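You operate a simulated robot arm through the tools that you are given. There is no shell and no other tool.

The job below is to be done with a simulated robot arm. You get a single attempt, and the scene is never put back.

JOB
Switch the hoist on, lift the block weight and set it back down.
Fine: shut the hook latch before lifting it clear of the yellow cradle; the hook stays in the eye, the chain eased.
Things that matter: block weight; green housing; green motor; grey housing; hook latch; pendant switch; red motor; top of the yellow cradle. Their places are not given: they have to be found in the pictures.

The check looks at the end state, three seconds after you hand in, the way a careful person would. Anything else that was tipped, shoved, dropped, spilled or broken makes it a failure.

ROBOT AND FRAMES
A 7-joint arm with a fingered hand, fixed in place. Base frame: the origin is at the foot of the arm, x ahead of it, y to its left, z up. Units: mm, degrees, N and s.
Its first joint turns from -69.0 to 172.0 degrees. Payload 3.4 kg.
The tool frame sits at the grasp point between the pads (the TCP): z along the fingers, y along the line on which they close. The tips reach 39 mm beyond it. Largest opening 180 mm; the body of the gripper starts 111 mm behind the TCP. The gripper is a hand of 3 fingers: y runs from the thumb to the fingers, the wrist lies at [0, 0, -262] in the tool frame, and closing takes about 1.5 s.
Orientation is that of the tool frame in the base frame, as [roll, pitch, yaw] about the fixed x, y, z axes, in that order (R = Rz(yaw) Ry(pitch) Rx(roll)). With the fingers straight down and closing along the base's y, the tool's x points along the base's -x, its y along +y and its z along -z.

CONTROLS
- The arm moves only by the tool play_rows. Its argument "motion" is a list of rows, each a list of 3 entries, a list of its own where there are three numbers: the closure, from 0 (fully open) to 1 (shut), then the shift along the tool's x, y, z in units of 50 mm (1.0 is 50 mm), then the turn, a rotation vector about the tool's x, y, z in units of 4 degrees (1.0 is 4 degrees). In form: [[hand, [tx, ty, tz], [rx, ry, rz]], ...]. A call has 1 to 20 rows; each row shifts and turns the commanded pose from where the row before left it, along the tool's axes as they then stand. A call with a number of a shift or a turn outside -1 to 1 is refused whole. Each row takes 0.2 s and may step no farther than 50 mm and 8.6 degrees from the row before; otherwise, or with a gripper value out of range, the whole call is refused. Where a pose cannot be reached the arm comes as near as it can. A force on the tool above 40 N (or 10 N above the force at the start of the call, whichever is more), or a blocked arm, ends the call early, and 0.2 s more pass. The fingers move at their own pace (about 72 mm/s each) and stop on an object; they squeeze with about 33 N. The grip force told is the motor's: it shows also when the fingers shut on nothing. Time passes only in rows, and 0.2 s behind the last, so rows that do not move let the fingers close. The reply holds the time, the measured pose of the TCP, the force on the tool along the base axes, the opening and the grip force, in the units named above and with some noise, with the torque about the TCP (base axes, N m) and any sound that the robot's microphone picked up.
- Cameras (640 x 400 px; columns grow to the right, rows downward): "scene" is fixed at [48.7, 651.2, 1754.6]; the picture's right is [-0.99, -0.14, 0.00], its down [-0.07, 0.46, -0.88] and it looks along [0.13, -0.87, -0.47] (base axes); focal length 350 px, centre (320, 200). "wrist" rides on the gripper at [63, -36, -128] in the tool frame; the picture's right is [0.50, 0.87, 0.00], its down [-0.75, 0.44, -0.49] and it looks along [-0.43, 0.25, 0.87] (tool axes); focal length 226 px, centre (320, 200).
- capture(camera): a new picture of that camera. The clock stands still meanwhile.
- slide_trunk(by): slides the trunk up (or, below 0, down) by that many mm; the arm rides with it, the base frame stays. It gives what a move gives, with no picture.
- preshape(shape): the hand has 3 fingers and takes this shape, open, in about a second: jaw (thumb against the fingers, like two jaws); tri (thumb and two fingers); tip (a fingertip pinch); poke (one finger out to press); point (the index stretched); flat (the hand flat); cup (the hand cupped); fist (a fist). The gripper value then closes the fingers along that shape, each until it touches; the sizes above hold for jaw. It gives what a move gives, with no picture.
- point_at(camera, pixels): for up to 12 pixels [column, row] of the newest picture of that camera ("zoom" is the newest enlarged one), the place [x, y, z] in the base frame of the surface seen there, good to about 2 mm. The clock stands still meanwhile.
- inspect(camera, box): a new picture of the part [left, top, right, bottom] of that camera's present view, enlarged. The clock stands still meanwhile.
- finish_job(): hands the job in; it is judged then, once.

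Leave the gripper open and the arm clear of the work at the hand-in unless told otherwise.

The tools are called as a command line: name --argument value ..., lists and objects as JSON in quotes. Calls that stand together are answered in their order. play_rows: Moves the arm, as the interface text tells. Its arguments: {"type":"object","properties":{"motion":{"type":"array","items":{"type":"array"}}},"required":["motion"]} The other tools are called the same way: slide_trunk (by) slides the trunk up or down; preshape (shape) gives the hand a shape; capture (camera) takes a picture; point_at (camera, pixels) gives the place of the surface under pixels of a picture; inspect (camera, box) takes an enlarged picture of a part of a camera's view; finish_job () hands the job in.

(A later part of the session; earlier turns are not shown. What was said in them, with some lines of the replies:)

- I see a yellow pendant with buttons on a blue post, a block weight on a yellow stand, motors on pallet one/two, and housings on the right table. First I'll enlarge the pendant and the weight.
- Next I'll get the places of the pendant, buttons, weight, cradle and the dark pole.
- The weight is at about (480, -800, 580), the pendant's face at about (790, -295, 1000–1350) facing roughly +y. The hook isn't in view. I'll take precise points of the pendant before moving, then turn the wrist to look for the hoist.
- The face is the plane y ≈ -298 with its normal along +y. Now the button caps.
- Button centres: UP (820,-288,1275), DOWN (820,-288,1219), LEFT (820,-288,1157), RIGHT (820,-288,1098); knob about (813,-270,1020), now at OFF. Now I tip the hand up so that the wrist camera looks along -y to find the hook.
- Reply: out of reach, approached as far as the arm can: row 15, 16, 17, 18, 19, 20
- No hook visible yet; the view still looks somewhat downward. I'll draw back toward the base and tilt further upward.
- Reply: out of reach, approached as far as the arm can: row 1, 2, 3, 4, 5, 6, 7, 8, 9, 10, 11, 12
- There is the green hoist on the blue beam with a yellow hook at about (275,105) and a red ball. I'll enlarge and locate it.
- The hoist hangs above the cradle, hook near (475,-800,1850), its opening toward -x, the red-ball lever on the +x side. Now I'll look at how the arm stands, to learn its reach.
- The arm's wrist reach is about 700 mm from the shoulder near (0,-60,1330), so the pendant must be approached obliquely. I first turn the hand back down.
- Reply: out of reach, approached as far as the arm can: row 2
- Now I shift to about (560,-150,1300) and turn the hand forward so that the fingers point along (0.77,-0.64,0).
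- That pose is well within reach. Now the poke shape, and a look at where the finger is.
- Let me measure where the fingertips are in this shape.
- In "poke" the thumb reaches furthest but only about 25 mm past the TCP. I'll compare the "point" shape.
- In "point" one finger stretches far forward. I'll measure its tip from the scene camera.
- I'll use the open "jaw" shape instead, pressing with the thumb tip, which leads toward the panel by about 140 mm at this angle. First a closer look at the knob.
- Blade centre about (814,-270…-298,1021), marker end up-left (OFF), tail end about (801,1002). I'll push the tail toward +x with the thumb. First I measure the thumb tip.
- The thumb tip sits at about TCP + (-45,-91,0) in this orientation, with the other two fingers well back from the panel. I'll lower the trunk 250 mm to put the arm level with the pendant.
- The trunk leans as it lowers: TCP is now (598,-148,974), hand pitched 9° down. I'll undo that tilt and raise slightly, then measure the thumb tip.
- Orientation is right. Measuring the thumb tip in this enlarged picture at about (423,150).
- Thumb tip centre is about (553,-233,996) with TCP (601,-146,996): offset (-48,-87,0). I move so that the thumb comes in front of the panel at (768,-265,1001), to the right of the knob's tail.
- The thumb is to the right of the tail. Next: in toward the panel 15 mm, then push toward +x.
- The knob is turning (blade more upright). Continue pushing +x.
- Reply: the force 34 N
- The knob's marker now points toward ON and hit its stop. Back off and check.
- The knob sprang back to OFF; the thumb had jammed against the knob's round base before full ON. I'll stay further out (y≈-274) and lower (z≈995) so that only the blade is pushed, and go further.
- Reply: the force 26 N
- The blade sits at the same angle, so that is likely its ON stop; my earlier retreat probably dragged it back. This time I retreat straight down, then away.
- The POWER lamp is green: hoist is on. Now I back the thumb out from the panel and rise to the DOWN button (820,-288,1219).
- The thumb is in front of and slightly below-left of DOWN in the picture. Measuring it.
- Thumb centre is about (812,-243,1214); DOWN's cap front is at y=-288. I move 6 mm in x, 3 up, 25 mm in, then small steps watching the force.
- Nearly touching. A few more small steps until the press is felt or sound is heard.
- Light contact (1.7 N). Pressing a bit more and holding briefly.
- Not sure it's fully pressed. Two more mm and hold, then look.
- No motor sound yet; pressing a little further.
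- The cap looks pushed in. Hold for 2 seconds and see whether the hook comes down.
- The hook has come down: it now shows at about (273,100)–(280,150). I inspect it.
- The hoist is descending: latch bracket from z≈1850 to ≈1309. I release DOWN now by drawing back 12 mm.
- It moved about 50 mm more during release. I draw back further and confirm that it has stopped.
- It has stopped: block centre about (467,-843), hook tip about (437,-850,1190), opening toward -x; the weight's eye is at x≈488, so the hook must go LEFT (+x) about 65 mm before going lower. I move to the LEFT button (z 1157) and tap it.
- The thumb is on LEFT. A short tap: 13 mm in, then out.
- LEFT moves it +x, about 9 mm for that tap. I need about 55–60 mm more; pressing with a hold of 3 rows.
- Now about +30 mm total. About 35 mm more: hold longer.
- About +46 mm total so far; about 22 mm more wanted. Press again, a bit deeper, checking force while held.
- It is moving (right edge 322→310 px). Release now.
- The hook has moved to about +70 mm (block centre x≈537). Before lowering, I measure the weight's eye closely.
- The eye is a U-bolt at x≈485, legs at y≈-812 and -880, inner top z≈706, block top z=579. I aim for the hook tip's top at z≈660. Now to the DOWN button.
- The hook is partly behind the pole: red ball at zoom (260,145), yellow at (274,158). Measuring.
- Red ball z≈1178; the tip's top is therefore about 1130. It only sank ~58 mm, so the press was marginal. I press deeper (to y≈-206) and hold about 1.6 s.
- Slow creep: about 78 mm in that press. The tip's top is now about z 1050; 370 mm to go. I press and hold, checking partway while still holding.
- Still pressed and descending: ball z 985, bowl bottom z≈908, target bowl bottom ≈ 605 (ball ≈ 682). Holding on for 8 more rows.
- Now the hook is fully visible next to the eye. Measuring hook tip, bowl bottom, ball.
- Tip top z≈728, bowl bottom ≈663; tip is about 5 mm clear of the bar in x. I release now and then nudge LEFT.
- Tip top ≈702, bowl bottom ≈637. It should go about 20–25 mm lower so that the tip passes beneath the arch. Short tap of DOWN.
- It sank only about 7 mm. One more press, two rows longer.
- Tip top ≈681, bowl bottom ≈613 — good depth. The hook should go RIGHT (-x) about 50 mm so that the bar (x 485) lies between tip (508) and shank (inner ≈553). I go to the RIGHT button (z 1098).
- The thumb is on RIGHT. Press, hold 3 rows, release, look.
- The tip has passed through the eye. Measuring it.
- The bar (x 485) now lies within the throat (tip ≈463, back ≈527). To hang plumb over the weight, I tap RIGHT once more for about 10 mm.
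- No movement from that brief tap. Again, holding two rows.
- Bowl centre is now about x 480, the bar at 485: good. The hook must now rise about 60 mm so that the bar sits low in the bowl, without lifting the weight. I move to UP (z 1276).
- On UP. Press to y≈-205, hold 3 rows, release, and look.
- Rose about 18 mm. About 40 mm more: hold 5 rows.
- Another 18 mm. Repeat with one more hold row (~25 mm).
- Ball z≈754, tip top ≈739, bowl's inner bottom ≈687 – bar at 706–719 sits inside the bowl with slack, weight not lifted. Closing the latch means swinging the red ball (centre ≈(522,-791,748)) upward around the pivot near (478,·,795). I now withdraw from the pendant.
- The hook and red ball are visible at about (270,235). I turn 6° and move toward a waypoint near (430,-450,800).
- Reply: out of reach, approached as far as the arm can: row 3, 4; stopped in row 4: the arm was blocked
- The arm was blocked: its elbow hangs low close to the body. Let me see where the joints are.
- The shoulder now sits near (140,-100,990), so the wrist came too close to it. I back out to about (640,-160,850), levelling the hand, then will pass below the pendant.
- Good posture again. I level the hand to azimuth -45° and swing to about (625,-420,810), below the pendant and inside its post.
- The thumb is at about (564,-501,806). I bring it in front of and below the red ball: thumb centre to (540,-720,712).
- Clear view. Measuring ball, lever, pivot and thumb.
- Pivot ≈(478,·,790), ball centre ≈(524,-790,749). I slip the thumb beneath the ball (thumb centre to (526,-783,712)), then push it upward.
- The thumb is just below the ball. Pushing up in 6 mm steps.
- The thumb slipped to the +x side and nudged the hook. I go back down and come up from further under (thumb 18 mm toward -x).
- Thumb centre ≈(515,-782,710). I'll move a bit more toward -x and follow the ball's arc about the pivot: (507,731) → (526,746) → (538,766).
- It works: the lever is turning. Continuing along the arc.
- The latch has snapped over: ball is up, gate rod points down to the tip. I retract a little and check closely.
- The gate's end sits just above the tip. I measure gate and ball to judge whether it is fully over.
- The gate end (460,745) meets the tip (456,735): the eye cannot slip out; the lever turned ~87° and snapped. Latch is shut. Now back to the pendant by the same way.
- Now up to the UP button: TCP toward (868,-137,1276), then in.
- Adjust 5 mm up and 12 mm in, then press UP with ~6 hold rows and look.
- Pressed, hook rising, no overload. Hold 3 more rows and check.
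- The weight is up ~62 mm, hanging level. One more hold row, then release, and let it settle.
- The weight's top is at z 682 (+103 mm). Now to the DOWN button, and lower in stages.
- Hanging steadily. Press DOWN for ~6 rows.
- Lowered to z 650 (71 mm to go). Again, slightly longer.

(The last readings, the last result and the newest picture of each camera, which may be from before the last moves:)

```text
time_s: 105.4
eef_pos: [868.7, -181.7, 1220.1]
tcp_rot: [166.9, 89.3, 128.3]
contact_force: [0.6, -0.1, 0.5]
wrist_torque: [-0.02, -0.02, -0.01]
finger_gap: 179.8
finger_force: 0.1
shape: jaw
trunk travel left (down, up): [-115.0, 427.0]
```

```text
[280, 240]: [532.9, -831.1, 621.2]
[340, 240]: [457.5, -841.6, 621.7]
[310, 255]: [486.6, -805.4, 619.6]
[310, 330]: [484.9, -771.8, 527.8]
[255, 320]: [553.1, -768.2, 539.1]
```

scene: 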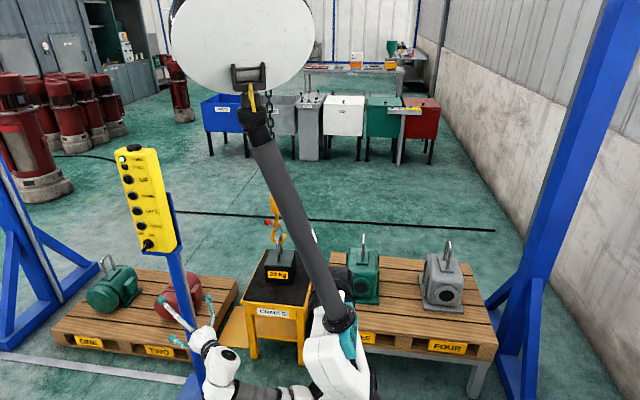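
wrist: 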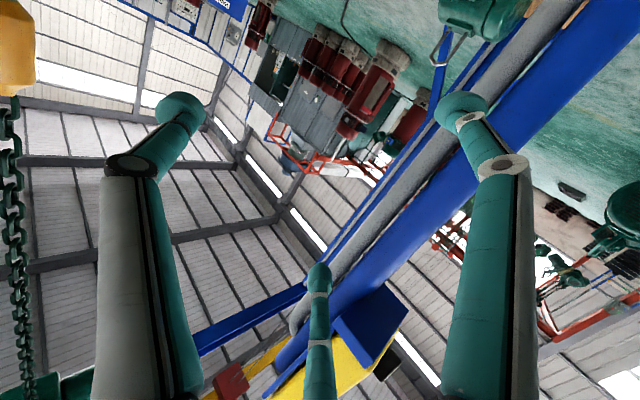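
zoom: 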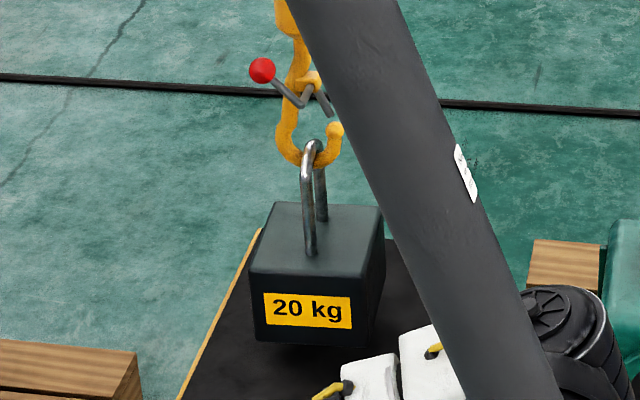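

Top at 620 (41 mm to go). Same again.

play_rows --motion '[[0, [0, -0.374, 0.301], [0, 0, 0]], [0, [0, 0, 0], [0, 0, 0]], [0, [0, 0, 0], [0, 0, 0]], [0, [0, 0, 0], [0, 0, 0]], [0, [0, 0, 0], [0, 0, 0]], [0, [0, 0, 0], [0, 0, 0]], [0, [0, 0.374, -0.301], [0, 0, 0]], [0, [0, 0, 0], [0, 0, 0]], [0, [0, 0, 0], [0, 0, 0]]]'

inspect --camera "scene" --box '[240, 195, 320, 290]'

point_at --camera "zoom" --pixels '[[280, 250], [340, 250], [310, 275], [310, 340], [258, 320], [350, 320]]'

```text
time_s: 107.4
eef_pos: [868.0, -181.0, 1218.8]
tcp_rot: [166.6, 89.3, 128.0]
contact_force: [-1.2, -0.6, 0.6]
wrist_torque: [-0.02, -0.01, 0.02]
finger_gap: 179.8
finger_force: 0.1
shape: jaw
trunk travel left (down, up): [-115.0, 427.0]
```

```text
4.21 times, centred on (280, 242) of scene
```

zoom: 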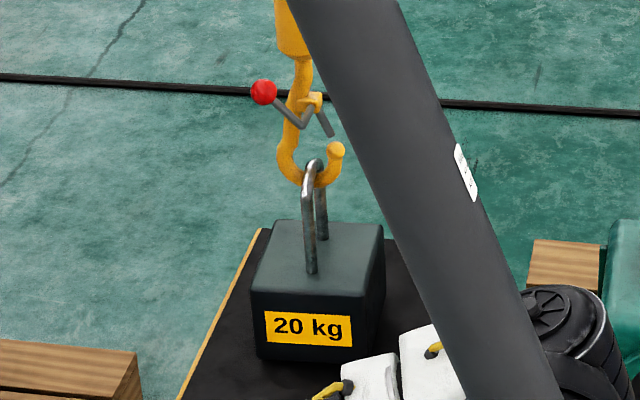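

```text
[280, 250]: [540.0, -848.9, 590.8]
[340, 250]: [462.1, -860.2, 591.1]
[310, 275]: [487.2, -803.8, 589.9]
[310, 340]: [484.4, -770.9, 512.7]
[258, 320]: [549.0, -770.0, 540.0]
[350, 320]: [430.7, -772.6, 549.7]
```

12 mm to go; the same press (~30 mm) will land it and leave ~18 mm of slack in the eye.

play_rows --motion '[[0, [0, -0.374, 0.301], [0, 0, 0]], [0, [0, 0, 0], [0, 0, 0]], [0, [0, 0, 0], [0, 0, 0]], [0, [0, 0, 0], [0, 0, 0]], [0, [0, 0, 0], [0, 0, 0]], [0, [0, 0, 0], [0, 0, 0]], [0, [0, 0.374, -0.301], [0, 0, 0]], [0, [0, 0, 0], [0, 0, 0]], [0, [0, 0, 0], [0, 0, 0]]]'

inspect --camera "scene" --box '[240, 195, 320, 290]'

point_at --camera "zoom" --pixels '[[280, 250], [340, 250], [310, 275], [310, 350], [258, 330], [350, 330], [265, 110], [315, 165]]'

```text
time_s: 109.4
eef_pos: [869.7, -181.1, 1218.1]
tcp_rot: [166.3, 89.4, 127.6]
contact_force: [0.7, 0.5, -0.6]
wrist_torque: [-0.02, -0.01, -0.01]
finger_gap: 179.8
finger_force: 0.0
shape: jaw
trunk travel left (down, up): [-115.0, 427.0]
```

```text
4.21 times, centred on (280, 242) of scene
```

zoom: 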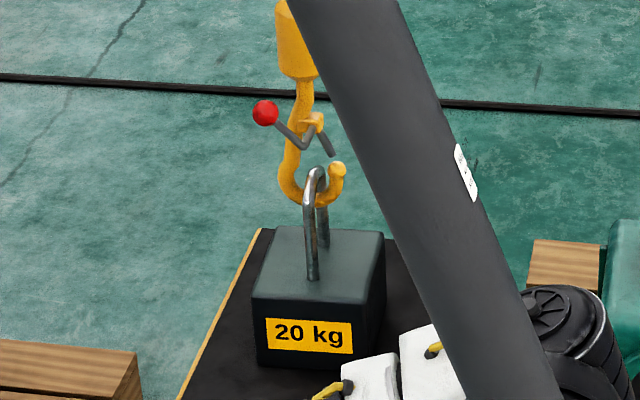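

```text
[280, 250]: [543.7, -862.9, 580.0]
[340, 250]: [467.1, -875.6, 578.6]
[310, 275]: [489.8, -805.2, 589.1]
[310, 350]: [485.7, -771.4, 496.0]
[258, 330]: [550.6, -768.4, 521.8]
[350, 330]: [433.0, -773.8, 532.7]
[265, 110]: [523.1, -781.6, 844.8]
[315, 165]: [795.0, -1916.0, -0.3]
```

The weight rests on the cradle (top z 579), hook is ~19 mm slack in the eye, latch shut. Now I withdraw the hand from the pendant.

play_rows --motion '[[0, [0, 0.7, -0.56], [0, 0, 0]], [0, [0.2, -0.489, -0.6], [0, 0, 0]], [0, [0.2, -0.489, -0.6], [0, 0, 0]], [0, [0.2, -0.489, -0.6], [0, 0, 0]], [0, [0.2, -0.489, -0.6], [0, 0, 0]], [0, [0.2, -0.489, -0.6], [0, 0, 0]], [0, [0.2, -0.489, -0.6], [0, 0, 0]], [0, [0, 0, 0], [0, 0, 0]], [0, [0, 0, 0], [0, 0, 0]]]'

capture --camera "scene"

inspect --camera "scene" --box '[255, 208, 305, 290]'

inspect --camera "scene" --box '[105, 140, 195, 255]'

inspect --camera "scene" --box '[262, 212, 302, 246]'

point_at --camera "zoom" --pixels '[[335, 290], [325, 275], [290, 295], [285, 310], [260, 370], [310, 350], [160, 150], [315, 240]]'

```text
time_s: 111.4
eef_pos: [638.9, -138.9, 1159.2]
tcp_rot: [169.1, 89.4, 130.4]
contact_force: [1.1, 0.6, 0.6]
wrist_torque: [0.0, 0.01, 0.0]
finger_gap: 180.3
finger_force: 0.0
shape: jaw
trunk travel left (down, up): [-115.0, 427.0]
```

```text
taken
```

scene: 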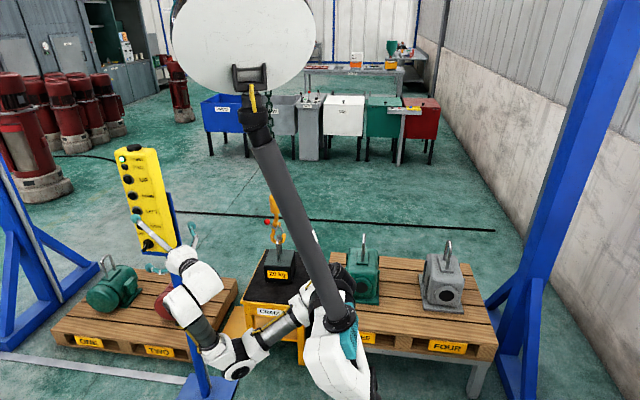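

```text
4.88 times, centred on (280, 249) of scene
```

zoom: 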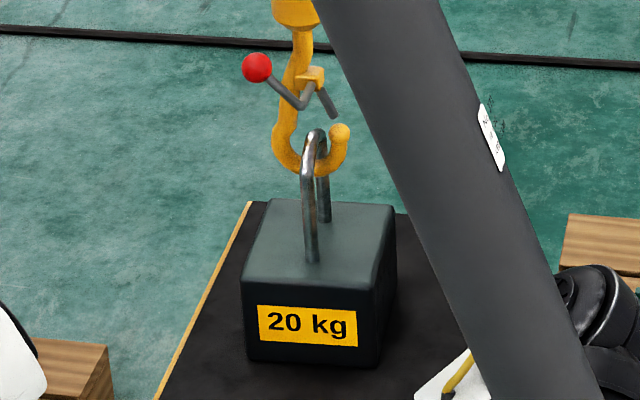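

```text
3.48 times, centred on (150, 198) of scene
```

zoom: 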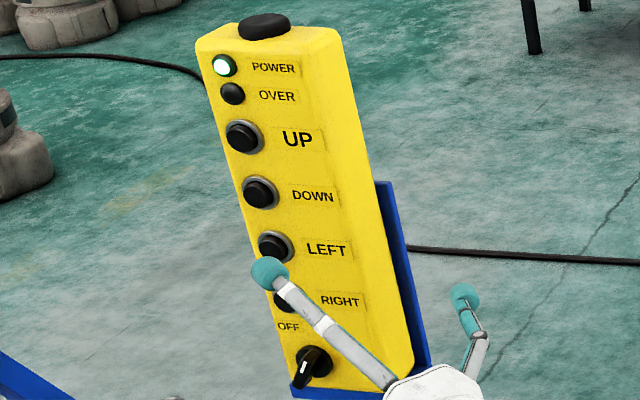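

```text
11.76 times, centred on (282, 229) of scene
```

zoom: 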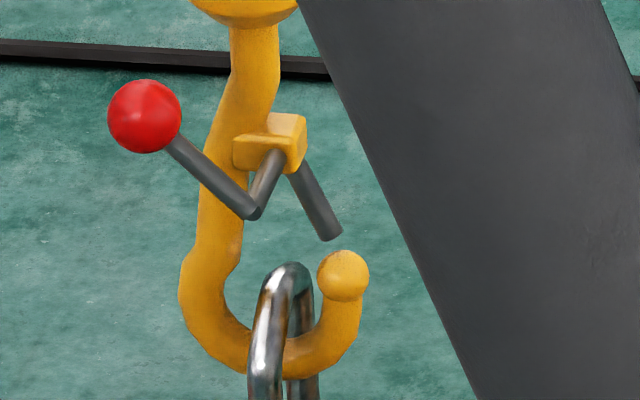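

```text
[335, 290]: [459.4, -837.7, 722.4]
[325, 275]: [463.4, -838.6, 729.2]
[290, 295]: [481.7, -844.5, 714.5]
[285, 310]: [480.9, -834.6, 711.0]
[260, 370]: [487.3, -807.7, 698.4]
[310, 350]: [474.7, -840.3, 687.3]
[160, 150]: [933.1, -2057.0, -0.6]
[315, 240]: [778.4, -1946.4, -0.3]
```

Weight seated, latch shut, power lamp green. Confirm the slack by ball height and bowl position.

point_at --camera "zoom" --pixels '[[145, 115], [285, 130], [340, 255], [320, 225], [215, 345], [235, 365], [300, 370], [200, 300], [335, 235]]'

inspect --camera "scene" --box '[250, 90, 310, 250]'

```text
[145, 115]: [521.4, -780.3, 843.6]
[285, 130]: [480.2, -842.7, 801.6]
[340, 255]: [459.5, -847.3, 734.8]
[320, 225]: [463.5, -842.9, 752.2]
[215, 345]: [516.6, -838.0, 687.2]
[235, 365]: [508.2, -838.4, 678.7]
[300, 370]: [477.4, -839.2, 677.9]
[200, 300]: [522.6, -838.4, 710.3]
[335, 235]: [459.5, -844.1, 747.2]
```

```text
2.50 times, centred on (280, 170) of scene
```

zoom: 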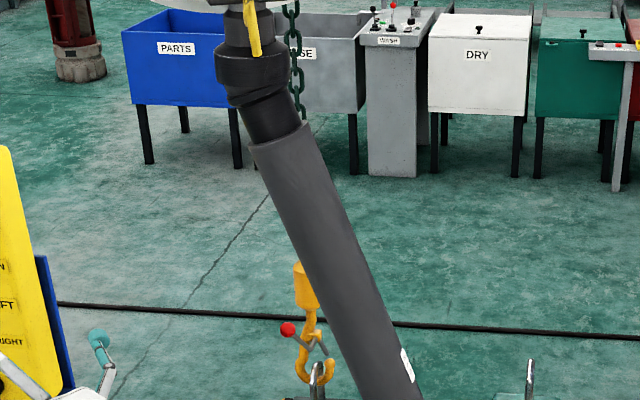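

The hook is at the same height as before the lift, with about 18 mm of slack in the eye. The weight is seated, the latch is shut, power is on, nothing else was moved, and the hand is open and clear. Handing in.

finish_job

```text
The job is handed in.
```

I switched the hoist on, lifted the block weight about 100 mm and set it back down on the cradle. The job is handed in, but the hand-in gave no result yet.

- **Hoist:** The pendant switch is at ON and the POWER lamp is lit. The first try at the switch slipped back to OFF, and the second held. The OVER lamp was off each time I looked.
- **Latch:** It was shut before the lift and still was in the last picture. The gate's end stops about 10 mm above the hook tip, too small a gap for the eye bar to pass through.
- **Weight:** It rests on the cradle at its original height. Its sideways position looks the same to within a few millimetres. While hanging it was turned a few degrees, and I didn't measure that again after landing.
- **Hook and chain:** The hook is still in the eye with about 18 mm of slack, so the chain carries only the hook.
- **Hook nudge:** While working the latch, my thumb once pushed the hook aside by about 10 mm. It settled back.
- **Surroundings:** Nothing else looks moved. The gripper is open and the arm is clear of the pendant and the hook.
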